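You operate a simulated robot arm through the tools that you are given. There is no shell and no other tool. Be economical: measure what you need, move in short steps, check, and stop when the job is done.

Carry out the task below with a simulated robot arm. There is one attempt and no reset: what you move stays moved.

TASK
Put the 8.0% remnant bobbin from the top of the blue bench on top of the black sanding block and the 12.5% remnant bobbin on the cream job block.

It is judged by the outcome, as a careful person would: the job done as asked, and still so three seconds after it is handed in. It fails if anything else is knocked over, pushed out of place, dropped, spilled or broken.

THE ROBOT
A 7-joint arm with a two-finger parallel gripper, fixed in place. Base frame: the origin is at the foot of the arm, x ahead of it, y to its left, z up; the work surface is at about z = 0. Lengths are in m, angles in degrees, forces in N, time in s.
With the tool pointing down near the work surface it reaches from about 0.24 to 0.62 m from the base axis. Its first joint turns from -66.0 to 66.0 degrees. Payload 2.6 kg.
Tool frame: the origin (TCP) lies between the finger pads and is the grasp point; the fingertips stand 0.03 m ahead of it; z points along the fingers, y is the line along which they close. The gripper opens to 0.094 m. The fingers are 0.028 m wide and 0.01 m thick; the gripper's body (0.05 by 0.096 m) begins 0.055 m behind the TCP.
Orientation is that of the tool frame in the base frame, as a unit quaternion [x, y, z, w]. With the fingers straight down and closing along the base's y, the tool's x points along the base's -x, its y along +y and its z along -z.

THE INTERFACE
- The arm moves only by the tool servo_tool. Its argument "increments" is a list of rows, each an object (a shift or turn left out is 0, a gripper value left out holds the last) with "hand": the finger opening in m, from 0 to 0.094; "offset": the shift along the tool's x, y, z in m, a list of three; "rotation": the turn, a rotation vector about the tool's x, y, z in degrees, a list of three. In form: [{"hand": hand, "offset": [dx, dy, dz], "rotation": [ax, ay, az]}, ...]. A call has 1 to 20 rows; each row shifts and turns the commanded pose from where the row before left it, along the tool's axes as they then stand. A row lasts 0.2 s, in which the tool goes at most 0.05 m and 8.6 degrees; a call with a longer step from one row to the next is refused whole, and so is a gripper value outside its range. A pose out of reach is approached as far as the arm can. The call stops where the force on the tool passes 40 N (or 10 N more than at its start, if that is more) or the arm is blocked; 0.2 s more then pass. The fingers move at their own pace (about 0.072 m/s each) and stop on an object; they squeeze with about 34 N. The grip force told is the motor's: it shows also when the fingers shut on nothing. Time passes only in rows, and 0.2 s behind the last, so rows that do not move let the fingers close. It gives the time, the measured TCP pose, the force on the tool (base axes), the opening and the grip force at its end, in the units of the frame above (readings bear some noise), and new pictures: "pictures" is both (left out), scene, wrist or none.
- Cameras (640 x 400 px; columns grow to the right, rows downward): "scene" is fixed at [0.02, 0.4356, 0.5808]; the picture's right is [-0.83, -0.56, 0.00], its down [-0.28, 0.42, -0.86] and it looks along [0.48, -0.71, -0.51] (base axes); focal length 338 px, centre (320, 200). "wrist" rides on the gripper at [-0.037, 0, -0.058] in the tool frame; the picture's right is [0.00, -1.00, 0.00], its down [0.97, 0.00, -0.24] and it looks along [0.24, 0.00, 0.97] (tool axes); focal length 218 px, centre (320, 200).
- pixel_to_xyz(camera, pixels): there is no depth. For up to 12 entries [column, row, z] of the newest picture of that camera ("zoom" is the newest enlarged one), the place [x, y] in the base frame at which the ray of that pixel passes the height z, good to about 0.003 m, but the place of the scene camera against the robot may be out by one fixed shift of up to 0.025 m in any direction. No time passes.
- close_up(camera, box): a new picture of the part [left, top, right, bottom] of that camera's present view, enlarged. No time passes.
- close_job(): hands the job in; it is judged then, once.

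Work in short steps. Measure before you move; look again where a grasp or a placing could have gone wrong, and mend it. You have 60 turns and 120 pictures in all, the two below and enlarged ones among them. Open the gripper and draw the arm clear of the work before you hand the job in, unless the task says otherwise; then end with one line.

The tools are called after ">>>" as name(argument=value, ...) on one line, values as JSON. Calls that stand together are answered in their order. servo_tool: Moves the arm, as the interface text tells. Its arguments: {"type":"object","properties":{"increments":{"type":"array","items":{"type":"object","properties":{"hand":{"type":"number"},"offset":{"type":"array","items":{"type":"number"}},"rotation":{"type":"array","items":{"type":"number"}}}}},"pictures":{"type":"string","enum":["both","scene","wrist","none"]}},"required":["increments"]} The other tools are called the same way: pixel_to_xyz (camera, pixels) gives the place at which the rays of pixels pass given heights; close_up (camera, box) takes an enlarged picture of a part of a camera's view; close_job () hands the job in.

At the start:

```text
time_s: 0.0
tool_pos: [0.3538, -0.053, 0.2835]
tool_rot: [0.0, 1.0, 0.0, 0.0]
ft_force: [0.4, 0.1, 0.2]
opening: 0.0943
grasp_force: 0.1
```

scene: 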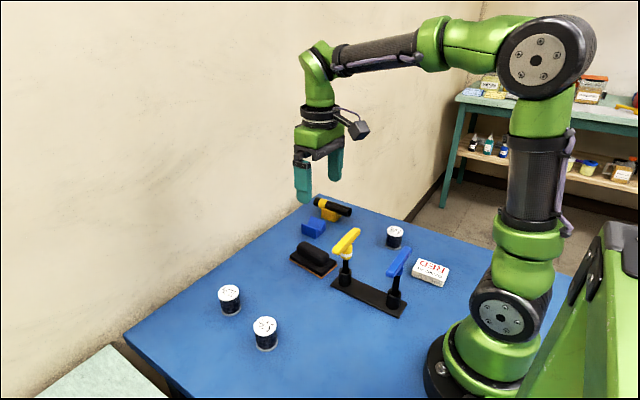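
wrist: 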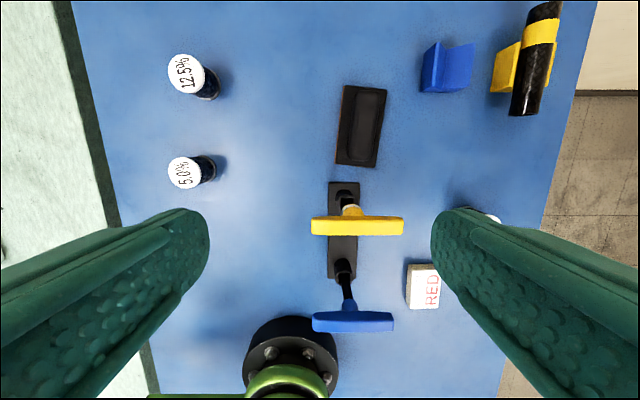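

The wrist picture shows 12.5% at (186,73), 5.0% at (185,172), and a third bobbin hidden behind the finger at about (480,215). I'll enlarge these parts to read the labels.

>>> close_up(camera="scene", box=[280, 180, 470, 320])

>>> close_up(camera="scene", box=[200, 270, 300, 360])

>>> pixel_to_xyz(camera="wrist", pixels=[[186, 73, 0.045], [185, 172, 0.045], [360, 125, 0.03], [424, 287, 0.02], [485, 213, 0.045], [358, 226, 0.08], [353, 321, 0.08], [342, 230, 0.0], [447, 67, 0.03], [535, 60, 0.05]])

>>> pixel_to_xyz(camera="scene", pixels=[[229, 291, 0.045], [265, 324, 0.045], [394, 231, 0.045], [314, 256, 0.03], [431, 268, 0.02]])

```text
2.86 times, centred on (375, 250) of scene
```

zoom: 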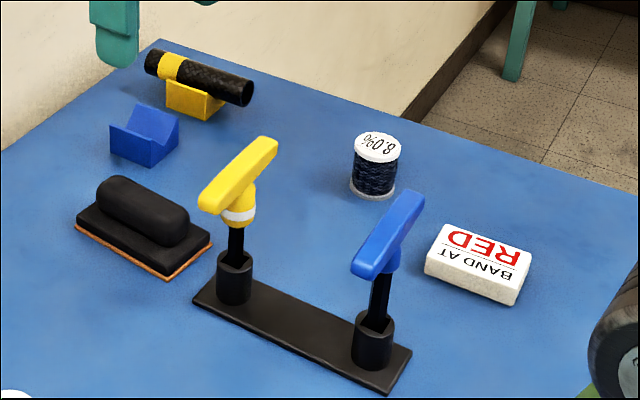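

```text
4.44 times, centred on (250, 315) of scene
```

zoom: 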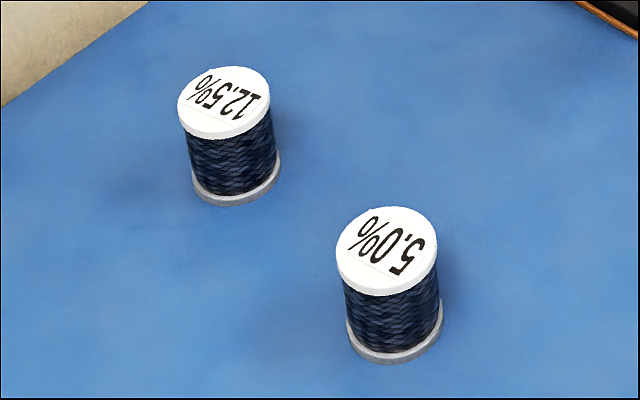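

```text
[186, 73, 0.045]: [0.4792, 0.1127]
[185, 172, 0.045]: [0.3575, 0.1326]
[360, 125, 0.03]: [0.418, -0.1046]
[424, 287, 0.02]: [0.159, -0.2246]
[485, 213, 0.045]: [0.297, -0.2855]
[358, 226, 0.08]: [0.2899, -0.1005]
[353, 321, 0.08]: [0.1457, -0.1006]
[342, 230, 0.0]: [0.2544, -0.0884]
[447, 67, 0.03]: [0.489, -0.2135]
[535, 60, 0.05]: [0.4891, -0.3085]
```

```text
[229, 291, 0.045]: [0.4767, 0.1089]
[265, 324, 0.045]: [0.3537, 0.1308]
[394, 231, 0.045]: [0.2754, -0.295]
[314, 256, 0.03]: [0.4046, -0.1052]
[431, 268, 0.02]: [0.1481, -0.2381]
```

The third bobbin is the 8.0% one, near (0.28,-0.29), and the cream "RED" block is the job block. The sanding block has a handle on top. I'll move high above the 8.0% bobbin to measure it better.

>>> servo_tool(increments=[{"offset": [0.006, -0.04, 0]}, {"offset": [0.006, -0.04, 0]}, {"offset": [0.006, -0.04, 0]}, {"offset": [0.006, -0.04, 0]}, {"offset": [0.006, -0.04, 0]}, {"offset": [0, 0, 0]}])

>>> close_up(camera="wrist", box=[160, 0, 480, 200])

```text
time_s: 1.4
tool_pos: [0.3241, -0.2505, 0.2845]
tool_rot: [0.0, 1.0, 0.0, 0.0]
ft_force: [-0.2, -0.5, -0.1]
opening: 0.094
grasp_force: 0.0
```

scene: 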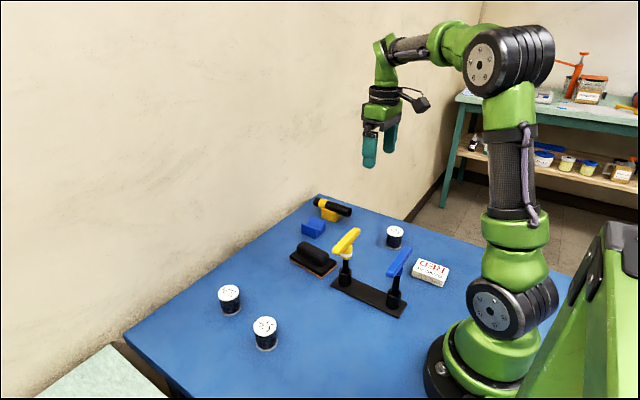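
wrist: 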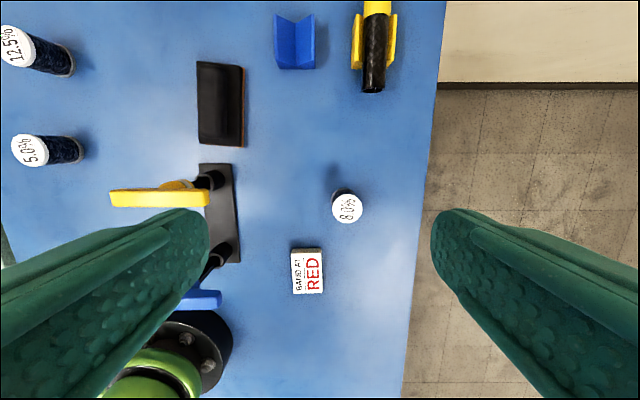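

```text
2.00 times, centred on (320, 100) of wrist
```

zoom: 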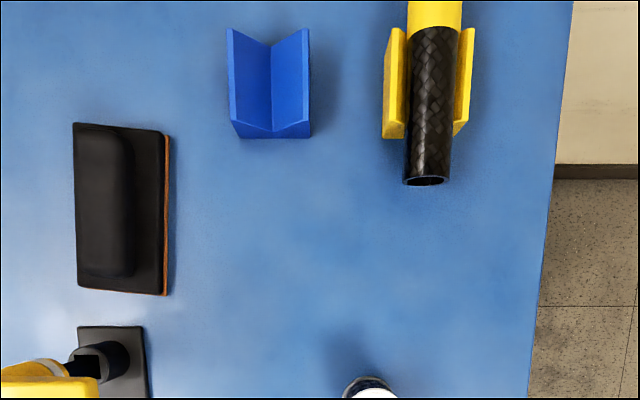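

By comparing the two wrist pictures, the bobbin tops come out at z of about 0.05. I'll locate the 8.0% bobbin (top at pixel 347,208), the job block and the sanding block.

>>> pixel_to_xyz(camera="wrist", pixels=[[347, 208, 0.05], [343, 191, 0.0], [307, 272, 0.025], [291, 251, 0.025], [322, 250, 0.025], [293, 294, 0.025], [324, 292, 0.025], [213, 100, 0.04], [245, 66, 0.0], [243, 147, 0.0]])

>>> close_up(camera="wrist", box=[250, 160, 410, 310])

>>> close_up(camera="scene", box=[280, 225, 350, 290])

```text
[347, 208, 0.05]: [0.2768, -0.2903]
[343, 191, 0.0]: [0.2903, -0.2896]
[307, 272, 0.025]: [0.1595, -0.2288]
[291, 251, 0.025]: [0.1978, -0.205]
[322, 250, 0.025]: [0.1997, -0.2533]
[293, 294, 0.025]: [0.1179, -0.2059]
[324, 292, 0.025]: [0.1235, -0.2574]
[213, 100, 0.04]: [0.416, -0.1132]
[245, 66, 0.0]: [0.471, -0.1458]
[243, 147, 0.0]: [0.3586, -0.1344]
```

```text
2.67 times, centred on (330, 235) of wrist
```

zoom: 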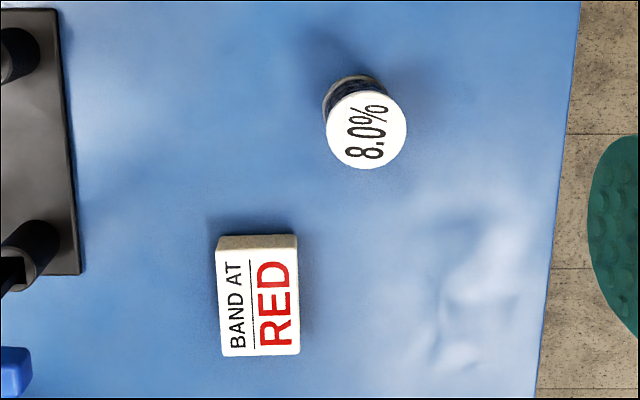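

```text
6.15 times, centred on (315, 258) of scene
```

zoom: 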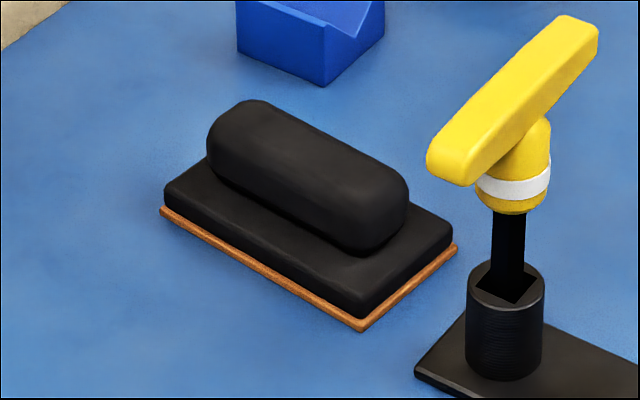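

The 8.0% bobbin is at about (0.277,-0.290). I'll move over it and descend partway to check alignment.

>>> servo_tool(increments=[{"offset": [0.0235, -0.02, 0]}, {"offset": [0.0235, -0.0195, 0]}, {"offset": [0, 0, 0.04]}, {"offset": [0, 0, 0.04]}, {"offset": [0, 0, 0.04]}, {"offset": [0, 0, 0.035]}, {"offset": [0, 0, 0]}])

```text
time_s: 3.0
tool_pos: [0.2779, -0.2906, 0.1296]
tool_rot: [0.0, 1.0, 0.0, -0.001]
ft_force: [-0.6, 0.6, 0.2]
opening: 0.094
grasp_force: 0.1
```

scene: 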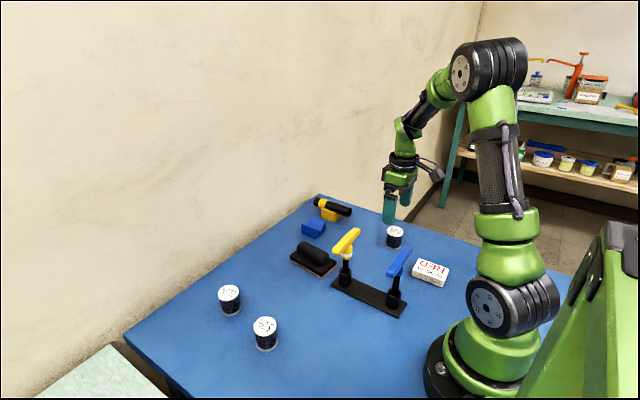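
wrist: 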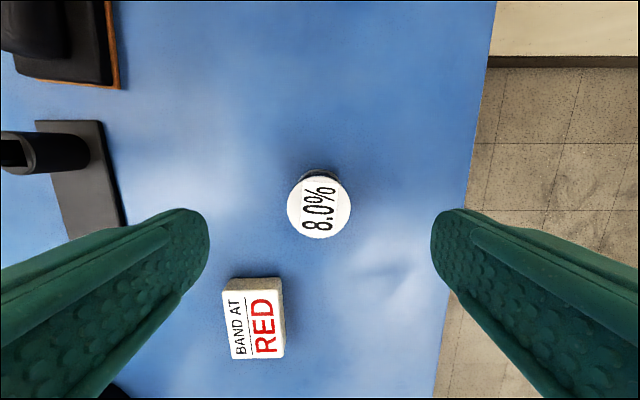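

The disc centre is at (319,206), so it is centred in y. I'll check x at the height of the top before descending.

>>> pixel_to_xyz(camera="wrist", pixels=[[319, 205, 0.05], [287, 205, 0.05], [351, 205, 0.05], [319, 172, 0.05], [319, 238, 0.05], [319, 205, 0.04], [255, 278, 0.03], [232, 358, 0.03], [283, 357, 0.03], [223, 279, 0.03]])

```text
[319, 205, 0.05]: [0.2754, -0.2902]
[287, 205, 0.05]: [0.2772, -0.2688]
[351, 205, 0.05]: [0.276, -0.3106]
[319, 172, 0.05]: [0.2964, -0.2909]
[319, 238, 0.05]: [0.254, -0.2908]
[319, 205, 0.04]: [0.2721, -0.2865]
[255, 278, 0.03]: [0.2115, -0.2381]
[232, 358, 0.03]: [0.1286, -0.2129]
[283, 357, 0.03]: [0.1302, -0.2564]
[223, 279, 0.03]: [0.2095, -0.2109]
```

Aligned within 2 mm and the bobbin is about 0.041 m in diameter. I'll descend to z of about 0.040 and close.

>>> servo_tool(increments=[{"offset": [0.0025, 0, 0.025]}, {"offset": [0, 0, 0.025]}, {"offset": [0, 0, 0.025]}, {"offset": [0, 0, 0.014]}, {"offset": [0, 0, 0]}, {"hand": 0.02}, {"hand": 0.02}, {"hand": 0.02}, {"hand": 0.02}])

```text
time_s: 5.0
tool_pos: [0.2738, -0.2911, 0.0412]
tool_rot: [0.0, 1.0, 0.0, 0.0]
ft_force: [-0.6, 0.2, 0.4]
opening: 0.0405
grasp_force: 33.9
```

scene: 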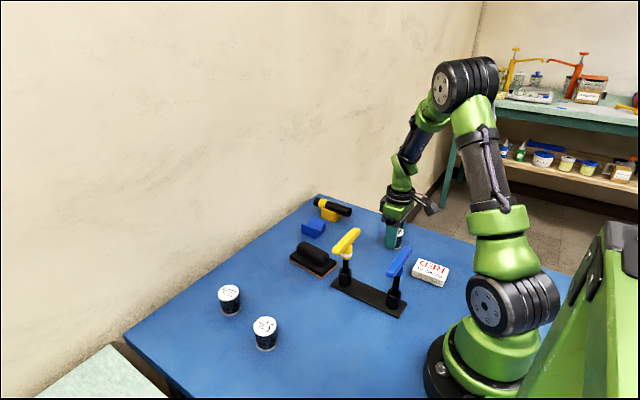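
wrist: 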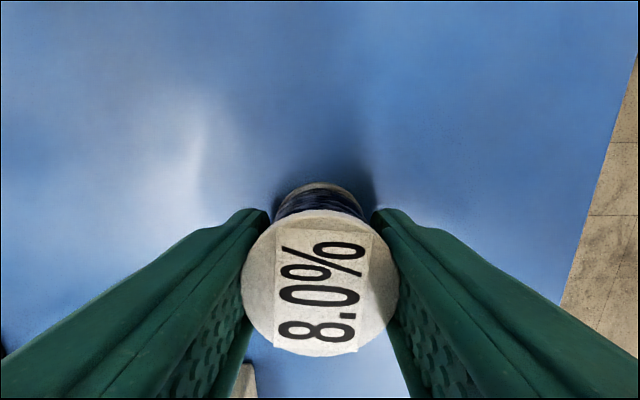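

Gripped (opening 0.0405, 33.9 N). I'll lift straight up and move to a viewing position short of the sanding block.

>>> pixel_to_xyz(camera="wrist", pixels=[[320, 283, 0.05], [320, 283, 0.055]])

>>> servo_tool(increments=[{"offset": [0, 0, -0.02]}, {"offset": [0, 0, -0.04]}, {"offset": [0, 0, -0.04]}, {"offset": [0, 0, -0.04]}, {"offset": [0, 0, -0.04]}, {"offset": [0, 0, -0.02]}, {"offset": [-0.012, 0.036, 0]}, {"offset": [-0.012, 0.036, 0]}, {"offset": [-0.012, 0.036, 0]}, {"offset": [-0.012, 0.036, 0]}, {"offset": [-0.012, 0.036, 0]}, {"offset": [0, 0, 0]}])

>>> close_up(camera="wrist", box=[240, 50, 400, 150])

```text
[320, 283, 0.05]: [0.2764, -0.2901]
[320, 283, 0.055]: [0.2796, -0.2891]
```

```text
time_s: 7.6
tool_pos: [0.3332, -0.1108, 0.2405]
tool_rot: [0.0, 1.0, 0.0, 0.0]
ft_force: [-0.9, -0.1, -0.7]
opening: 0.0404
grasp_force: 33.4
```

scene: 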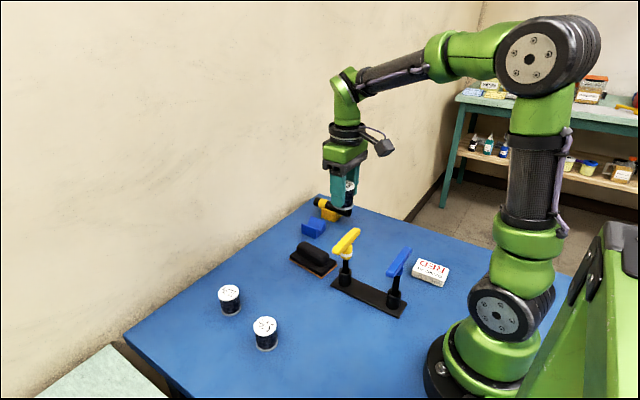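
wrist: 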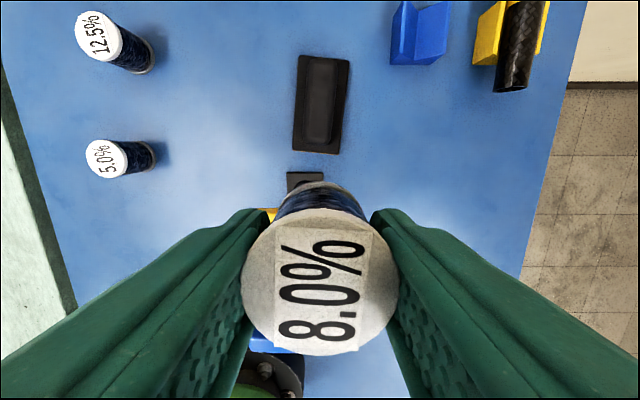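

```text
4.00 times, centred on (320, 100) of wrist
```

zoom: 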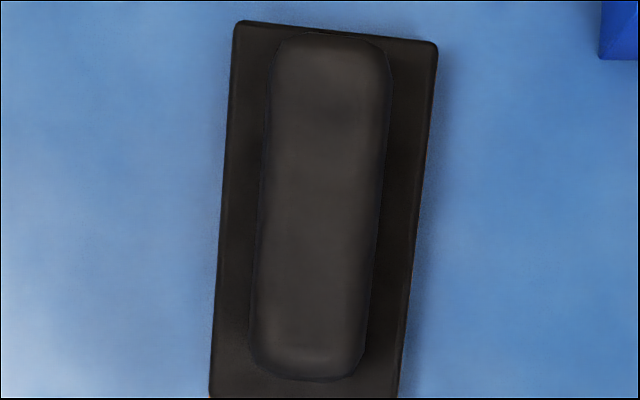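

The handle's top centre is at wrist (320,101), which is about (0.417,-0.111) with the top near 0.045. I'll move above it and lower to leave a small gap.

>>> servo_tool(increments=[{"offset": [-0.027, 0, 0]}, {"offset": [-0.027, 0, 0]}, {"offset": [-0.027, 0, 0]}, {"offset": [0, 0, 0.04]}, {"offset": [0, 0, 0.04]}, {"offset": [0, 0, 0.04]}, {"offset": [0, 0, 0.01]}, {"offset": [0, 0, 0]}])

>>> close_up(camera="scene", box=[270, 200, 370, 290])

>>> close_up(camera="wrist", box=[220, 100, 420, 250])

```text
time_s: 9.4
tool_pos: [0.4144, -0.1112, 0.1099]
tool_rot: [0.0, 1.0, 0.0, 0.0]
ft_force: [-0.4, 0.1, -0.7]
opening: 0.0404
grasp_force: 33.9
```

scene: 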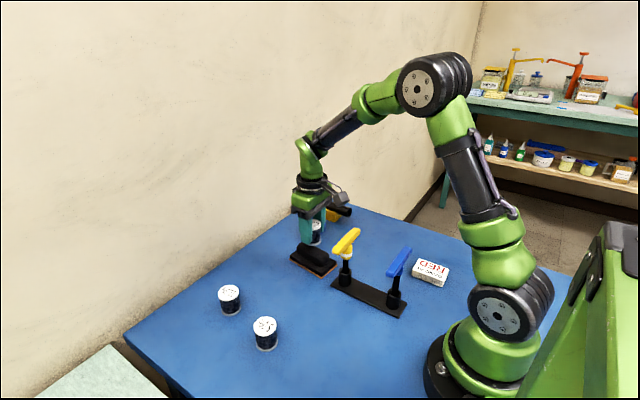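
wrist: 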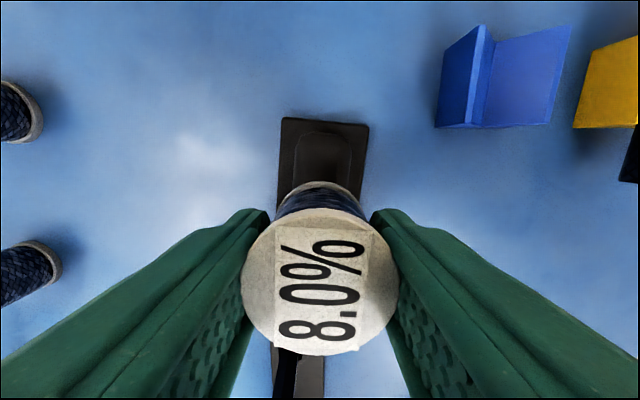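

```text
4.44 times, centred on (320, 245) of scene
```

zoom: 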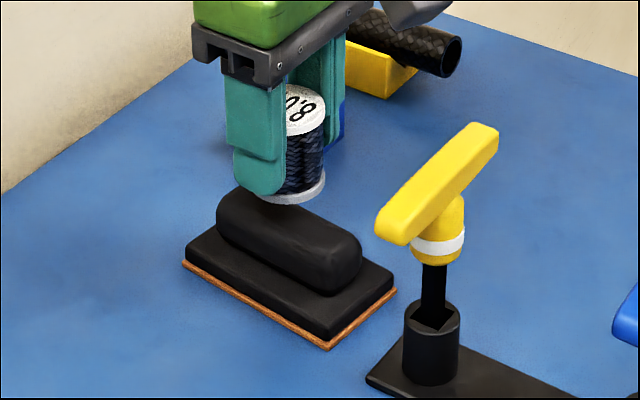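

```text
2.67 times, centred on (320, 175) of wrist
```

zoom: 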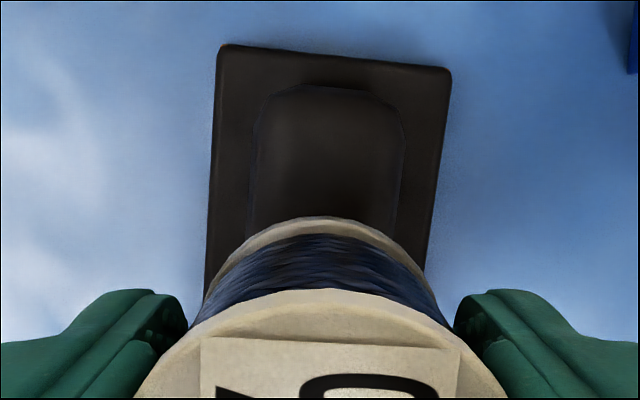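

The handle is centred under the bobbin (its edges straddle column 320) with a gap of roughly 0.02. I'll lower slowly.

>>> servo_tool(increments=[{"offset": [0, 0, 0.005]}, {"offset": [0, 0, 0.005]}, {"offset": [0, 0, 0.003]}, {"offset": [0, 0, 0]}], pictures="none")

>>> close_up(camera="scene", box=[290, 210, 350, 280])

```text
time_s: 10.4
tool_pos: [0.4153, -0.1121, 0.0967]
tool_rot: [-0.001, 1.0, -0.001, 0.0]
ft_force: [-0.5, -1.1, -0.5]
opening: 0.0406
grasp_force: 33.7
```

```text
5.71 times, centred on (320, 245) of scene
```

zoom: 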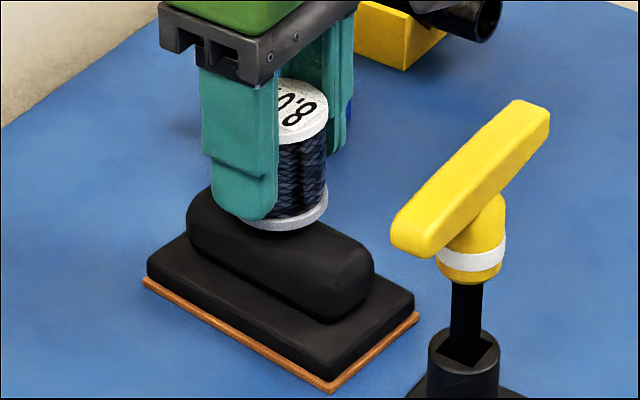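

Still not touching (force about 0). I'll continue in 2 mm steps, watching the force.

>>> servo_tool(increments=[{"offset": [0, 0, 0.002]}, {"offset": [0, 0, 0.002]}, {"offset": [0, 0, 0]}], pictures="none")

```text
time_s: 11.2
tool_pos: [0.4148, -0.1123, 0.0931]
tool_rot: [0.0, 1.0, 0.0, 0.0]
ft_force: [0.1, -0.2, -0.3]
opening: 0.0402
grasp_force: 34.2
```

>>> servo_tool(increments=[{"offset": [0, 0, 0.002]}, {"offset": [0, 0, 0.002]}, {"offset": [0, 0, 0]}], pictures="none")

>>> close_up(camera="scene", box=[290, 210, 350, 280])

```text
time_s: 12.0
tool_pos: [0.415, -0.1109, 0.0889]
tool_rot: [0.0, 1.0, 0.001, 0.0]
ft_force: [0.5, 0.5, 0.0]
opening: 0.0405
grasp_force: 33.8
```

```text
5.71 times, centred on (320, 245) of scene
```

zoom: 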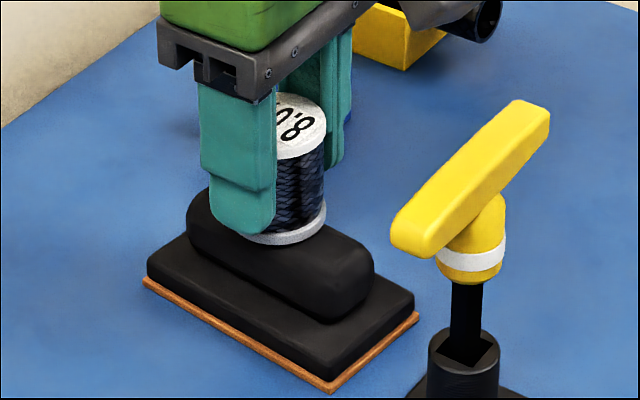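

No contact force yet, so I'll go on down in 1–1.5 mm steps.

>>> servo_tool(increments=[{"offset": [0, 0, 0.0015]}, {"offset": [0, 0, 0.0015]}, {"offset": [0, 0, 0]}], pictures="none")

```text
time_s: 12.8
tool_pos: [0.4153, -0.1119, 0.0861]
tool_rot: [0.0, 1.0, 0.001, 0.001]
ft_force: [-4.3, 0.9, 13.1]
opening: 0.0404
grasp_force: 34.0
```

Contact (13 N up) at z≈0.086. I'll ease back 0.7 mm and open slightly in a controlled way.

>>> servo_tool(increments=[{"offset": [0, 0, -0.0007]}, {"offset": [0, 0, 0]}], pictures="none")

>>> servo_tool(increments=[{"hand": 0.044}, {"hand": 0.05}, {"hand": 0.06}, {"hand": 0.07}, {"hand": 0.07}])

>>> close_up(camera="scene", box=[290, 210, 350, 280])

```text
time_s: 13.4
tool_pos: [0.4166, -0.112, 0.0869]
tool_rot: [0.0, 1.0, 0.0, 0.002]
ft_force: [-0.7, 0.7, 8.5]
opening: 0.0402
grasp_force: 34.0
```

```text
time_s: 14.6
tool_pos: [0.4163, -0.1128, 0.0866]
tool_rot: [0.0, 1.0, 0.001, 0.0]
ft_force: [0.6, -0.6, -0.6]
opening: 0.0702
grasp_force: 0.1
```

scene: 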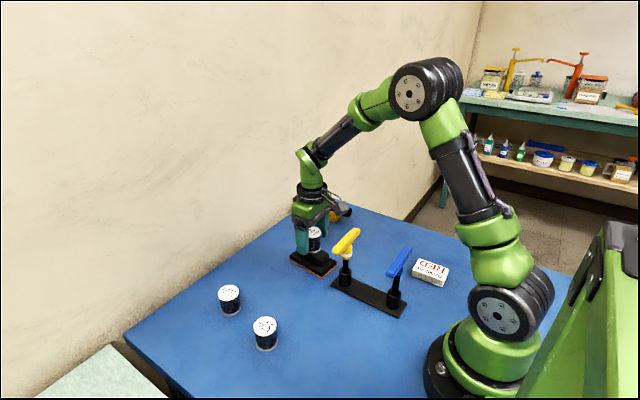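
wrist: 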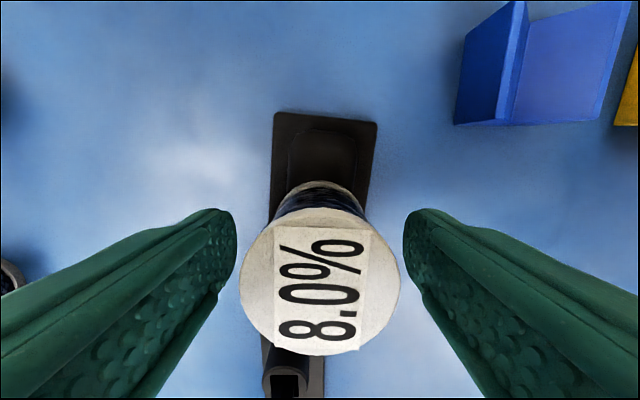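

```text
5.71 times, centred on (320, 245) of scene
```

zoom: 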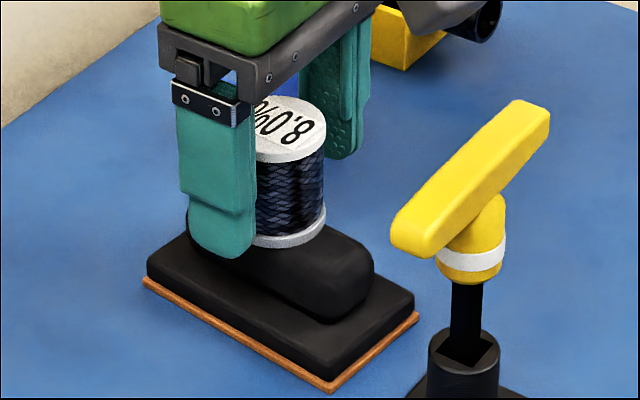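

The 8.0% bobbin stands upright on the handle. I'll raise straight up and go over toward the 12.5% bobbin.

>>> servo_tool(increments=[{"hand": 0.075, "offset": [0, 0, -0.03]}, {"offset": [0, 0, -0.04]}, {"offset": [0, 0, -0.04]}, {"offset": [0, 0, -0.04]}, {"hand": 0.094, "offset": [-0.01, 0.04, 0]}, {"offset": [-0.01, 0.04, 0]}, {"offset": [-0.01, 0.04, 0]}, {"offset": [-0.01, 0.04, 0]}, {"offset": [-0.01, 0.04, 0]}, {"offset": [-0.01, 0.024, 0]}, {"offset": [0, 0, 0.04]}, {"offset": [0, 0, 0.03]}, {"offset": [0, 0, 0]}])

>>> close_up(camera="scene", box=[290, 210, 350, 280])

```text
time_s: 17.4
tool_pos: [0.4755, 0.1129, 0.1662]
tool_rot: [-0.001, 1.0, 0.0, 0.0]
ft_force: [0.6, 0.0, 0.1]
opening: 0.0942
grasp_force: 0.1
```

scene: 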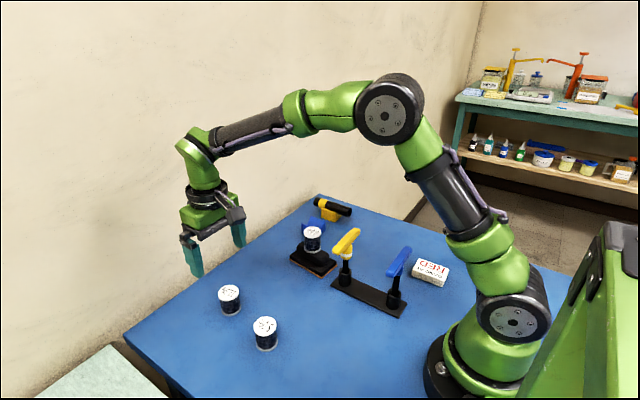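
wrist: 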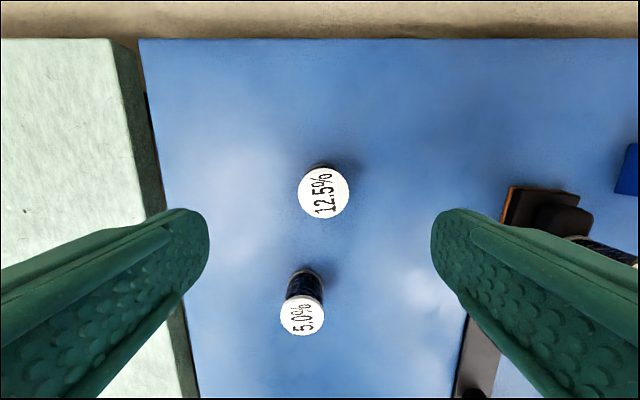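

```text
5.71 times, centred on (320, 245) of scene
```

zoom: 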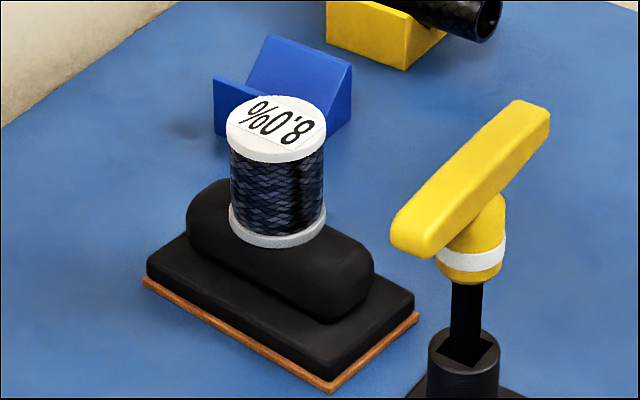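

8.0% stands well. The 12.5% top is centred at (323,193), so I'll locate it.

>>> pixel_to_xyz(camera="wrist", pixels=[[323.5, 193, 0.05], [301, 316, 0.05]])

```text
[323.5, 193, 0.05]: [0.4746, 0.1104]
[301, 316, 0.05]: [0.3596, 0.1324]
```

The target is (0.4746,0.1104) and the neighbouring 5.0% bobbin is 0.115 m away, so the fingers clear it. I'll descend and grip.

>>> servo_tool(increments=[{"offset": [0.001, -0.0025, 0.03]}, {"offset": [0, 0, 0.03]}, {"offset": [0, 0, 0.03]}, {"offset": [0, 0, 0.025]}, {"offset": [0, 0, 0.01]}, {"offset": [0, 0, 0]}, {"hand": 0.02}, {"hand": 0.02}, {"hand": 0.02}, {"hand": 0.02}], pictures="wrist")

```text
time_s: 19.6
tool_pos: [0.4753, 0.1106, 0.0432]
tool_rot: [0.001, 1.0, 0.0, 0.0]
ft_force: [-0.5, 0.1, -0.2]
opening: 0.0403
grasp_force: 33.5
```

wrist: 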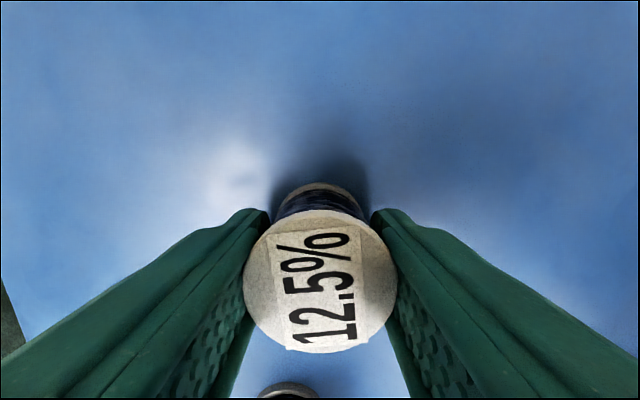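

Gripped (0.0403 opening). My triangulation puts the job block's top centre at about (0.156,-0.229), z≈0.02. I'll lift and carry the bobbin over at a safe height.

>>> servo_tool(increments=[{"offset": [0, 0, -0.02]}, {"offset": [0, 0, -0.04]}, {"offset": [0, 0, -0.04]}, {"offset": [0, 0, -0.04]}, {"offset": [0, 0, -0.04]}, {"offset": [0, 0, -0.02]}, {"offset": [0.02, -0.034, 0]}, {"offset": [0.02, -0.034, 0]}, {"offset": [0.02, -0.034, 0]}, {"offset": [0.02, -0.034, 0]}, {"offset": [0.02, -0.034, 0]}, {"offset": [0.02, -0.034, 0]}, {"offset": [0.02, -0.034, 0]}, {"offset": [0.02, -0.034, 0]}, {"offset": [0.02, -0.034, 0]}, {"offset": [0.02, -0.034, 0]}, {"offset": [0, 0, 0]}])

```text
time_s: 23.2
tool_pos: [0.2757, -0.2286, 0.2412]
tool_rot: [0.0, 1.0, 0.0, 0.0]
ft_force: [-0.5, -0.7, -1.5]
opening: 0.0407
grasp_force: 34.0
```

scene: 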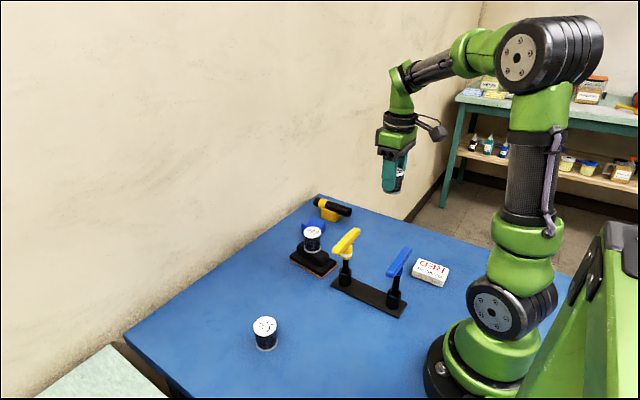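
wrist: 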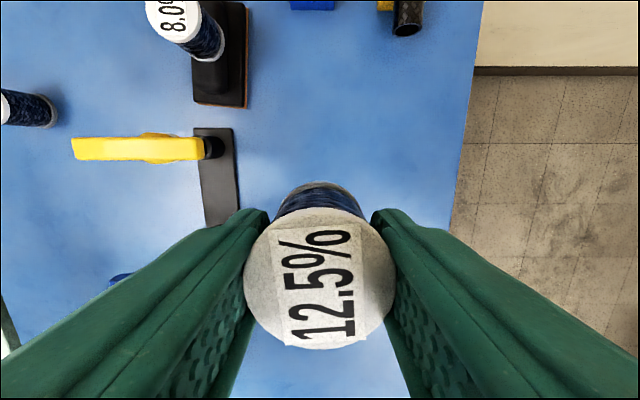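

Now I'll move in x to 0.153 while still high, then lower to leave a gap above the block.

>>> servo_tool(increments=[{"offset": [0.0307, 0, 0]}, {"offset": [0.0307, 0, 0]}, {"offset": [0.0307, 0, 0]}, {"offset": [0.0307, 0, 0]}, {"offset": [0, 0, 0.03]}, {"offset": [0, 0, 0.03]}, {"offset": [0, 0, 0.03]}, {"offset": [0, 0, 0.03]}, {"offset": [0, 0, 0.02]}, {"offset": [0, 0, 0]}])

>>> close_up(camera="scene", box=[380, 210, 480, 300])

```text
time_s: 25.4
tool_pos: [0.1513, -0.2314, 0.1012]
tool_rot: [0.0, 1.0, 0.0, 0.0]
ft_force: [0.8, -0.2, -0.9]
opening: 0.0404
grasp_force: 34.5
```

scene: 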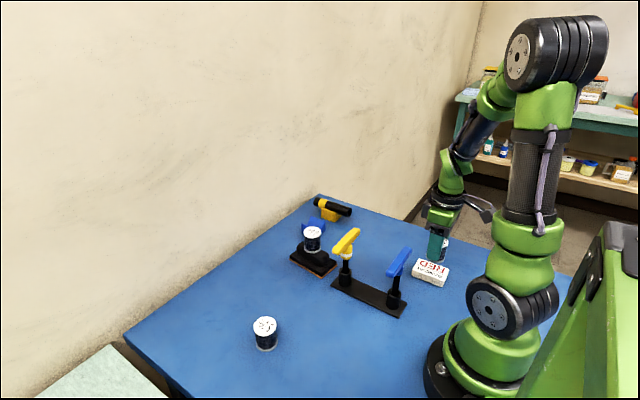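
wrist: 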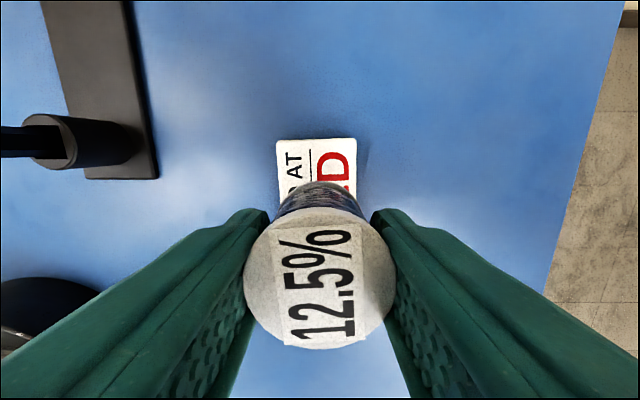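

```text
4.44 times, centred on (430, 255) of scene
```

zoom: 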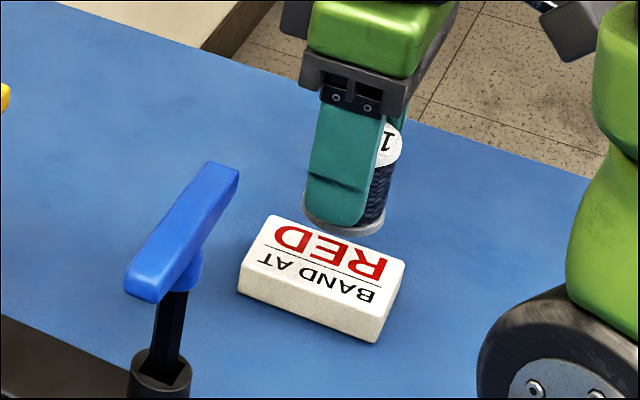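

The block's front corners are visible at (277,142) and (357,140); I'll check them against the bobbin position.

>>> pixel_to_xyz(camera="wrist", pixels=[[277, 142, 0.022], [357, 140, 0.022], [280, 195, 0.022], [357, 190, 0.022]])

```text
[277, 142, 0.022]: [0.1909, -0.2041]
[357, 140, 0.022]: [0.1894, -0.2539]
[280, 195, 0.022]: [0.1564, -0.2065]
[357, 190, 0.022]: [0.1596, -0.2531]
```

The block's centre is about (0.155,-0.230), matching the bobbin. I'll lower it close to contact.

>>> servo_tool(increments=[{"offset": [0, 0.001, 0.01]}, {"offset": [0, 0, 0.008]}, {"offset": [0, 0, 0.006]}, {"offset": [0, 0, 0.004]}, {"offset": [0, 0, 0]}], pictures="none")

>>> close_up(camera="scene", box=[380, 210, 480, 300])

```text
time_s: 26.6
tool_pos: [0.151, -0.2298, 0.0739]
tool_rot: [0.0, 1.0, 0.0, 0.001]
ft_force: [-0.2, 0.0, -1.8]
opening: 0.0401
grasp_force: 34.3
```

```text
4.44 times, centred on (430, 255) of scene
```

zoom: 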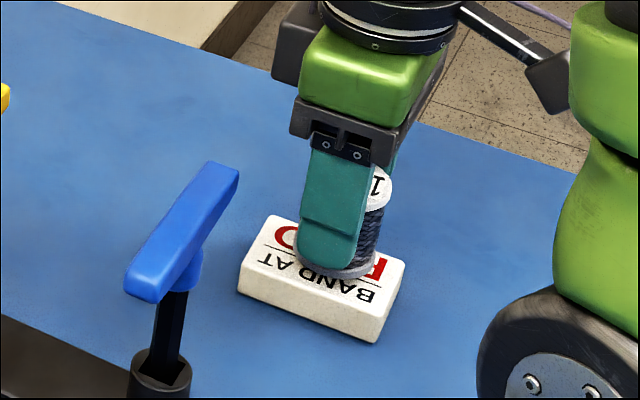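

Good alignment over the block, so I'll continue in small steps, watching the force.

>>> servo_tool(increments=[{"offset": [0, 0, 0.002]}, {"offset": [0, 0, 0.002]}, {"offset": [0, 0, 0]}], pictures="none")

```text
time_s: 27.4
tool_pos: [0.1513, -0.2297, 0.0701]
tool_rot: [0.001, 1.0, 0.0, 0.0]
ft_force: [-0.2, 0.9, 0.0]
opening: 0.0403
grasp_force: 33.6
```

>>> servo_tool(increments=[{"offset": [0, 0, 0.0015]}, {"offset": [0, 0, 0.001]}, {"offset": [0, 0, 0]}], pictures="none")

```text
time_s: 28.2
tool_pos: [0.1518, -0.2297, 0.0654]
tool_rot: [0.0, 1.0, 0.0, -0.001]
ft_force: [0.1, 0.2, 0.2]
opening: 0.0405
grasp_force: 34.6
```

>>> servo_tool(increments=[{"offset": [0, 0, 0.0015]}, {"offset": [0, 0, 0]}], pictures="none")

```text
time_s: 28.8
tool_pos: [0.1514, -0.2282, 0.0647]
tool_rot: [0.0, 1.0, 0.0, 0.0]
ft_force: [0.0, -0.3, -0.9]
opening: 0.0403
grasp_force: 34.2
```

>>> servo_tool(increments=[{"offset": [0, 0, 0.0015]}, {"offset": [0, 0, 0]}], pictures="none")

```text
time_s: 29.4
tool_pos: [0.1515, -0.2301, 0.0643]
tool_rot: [0.0, 1.0, 0.001, 0.0]
ft_force: [-2.2, 4.5, 21.5]
opening: 0.0404
grasp_force: 33.8
```

Contact (21 N). I'll ease back about 1 mm, then release.

>>> servo_tool(increments=[{"offset": [0, 0, -0.001]}, {"offset": [0, 0, 0]}], pictures="none")

>>> servo_tool(increments=[{"hand": 0.044}, {"hand": 0.05}, {"hand": 0.06}, {"hand": 0.07}, {"hand": 0.07}])

>>> close_up(camera="scene", box=[380, 210, 480, 300])

```text
time_s: 30.0
tool_pos: [0.1502, -0.2293, 0.0639]
tool_rot: [-0.001, 1.0, 0.0, -0.001]
ft_force: [0.8, 0.0, 3.1]
opening: 0.0405
grasp_force: 34.3
```

```text
time_s: 31.2
tool_pos: [0.1506, -0.2291, 0.0644]
tool_rot: [0.0, 1.0, 0.001, 0.0]
ft_force: [0.1, -0.3, -0.1]
opening: 0.0699
grasp_force: 0.1
```

scene: 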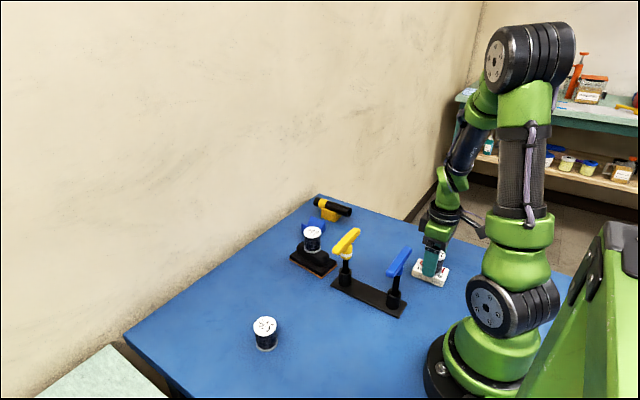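
wrist: 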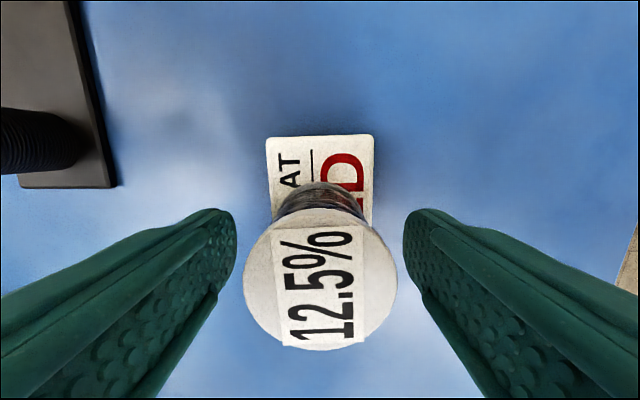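

```text
4.44 times, centred on (430, 255) of scene
```

zoom: 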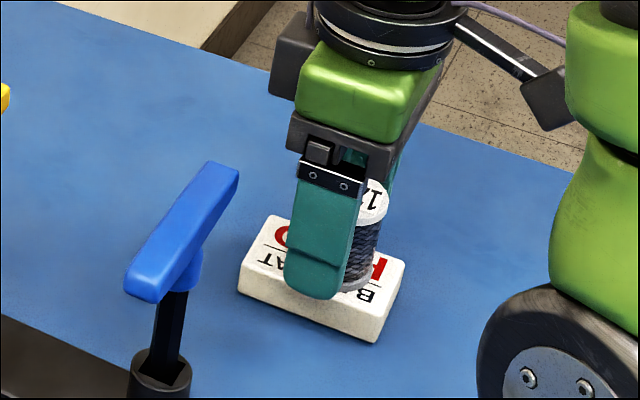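

The 12.5% bobbin is released and upright on the block. I'll raise straight up and draw back.

>>> servo_tool(increments=[{"offset": [0, 0, -0.02]}, {"offset": [0, 0, -0.04]}, {"offset": [0, 0, -0.04]}, {"offset": [0, 0, -0.04]}, {"offset": [0, 0, -0.04]}, {"offset": [-0.04, 0, 0]}, {"offset": [-0.04, 0, 0]}, {"offset": [-0.03, 0, 0]}, {"offset": [0, 0, 0]}])

>>> close_up(camera="scene", box=[280, 190, 470, 320])

```text
time_s: 33.2
tool_pos: [0.2608, -0.231, 0.2458]
tool_rot: [0.0, 1.0, 0.0, 0.0]
ft_force: [-0.5, 0.5, 0.2]
opening: 0.07
grasp_force: 0.1
```

scene: 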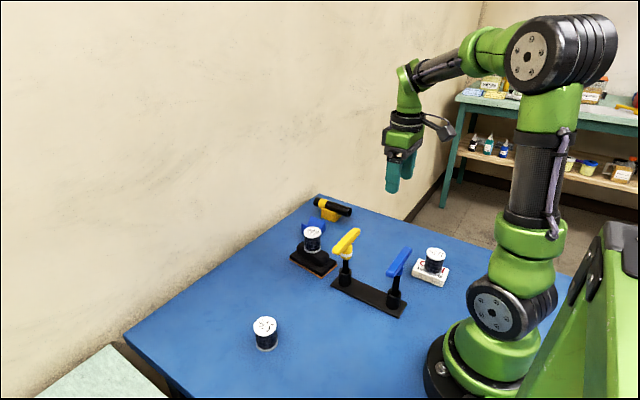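
wrist: 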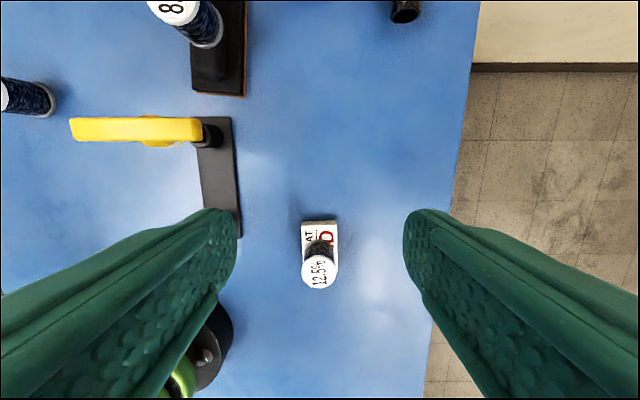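

```text
3.08 times, centred on (375, 255) of scene
```

zoom: 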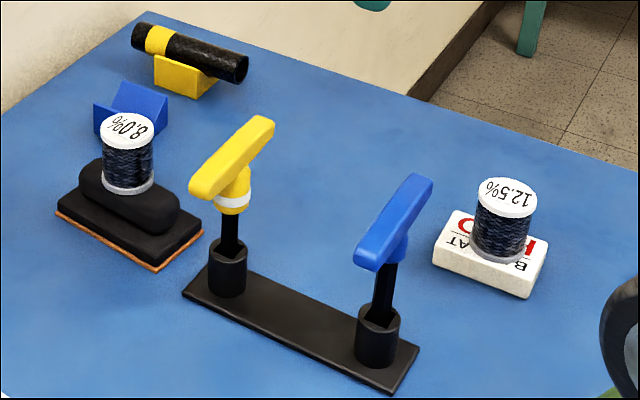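

Both bobbins stand upright where asked, nothing else has moved, and the arm is clear with the gripper open. I'm handing in.

>>> close_job()

```text
The job is handed in.
```

The 8.0% bobbin is standing on top of the black sanding block and the 12.5% bobbin is on the cream job block; the last pictures showed both upright and nothing else disturbed.
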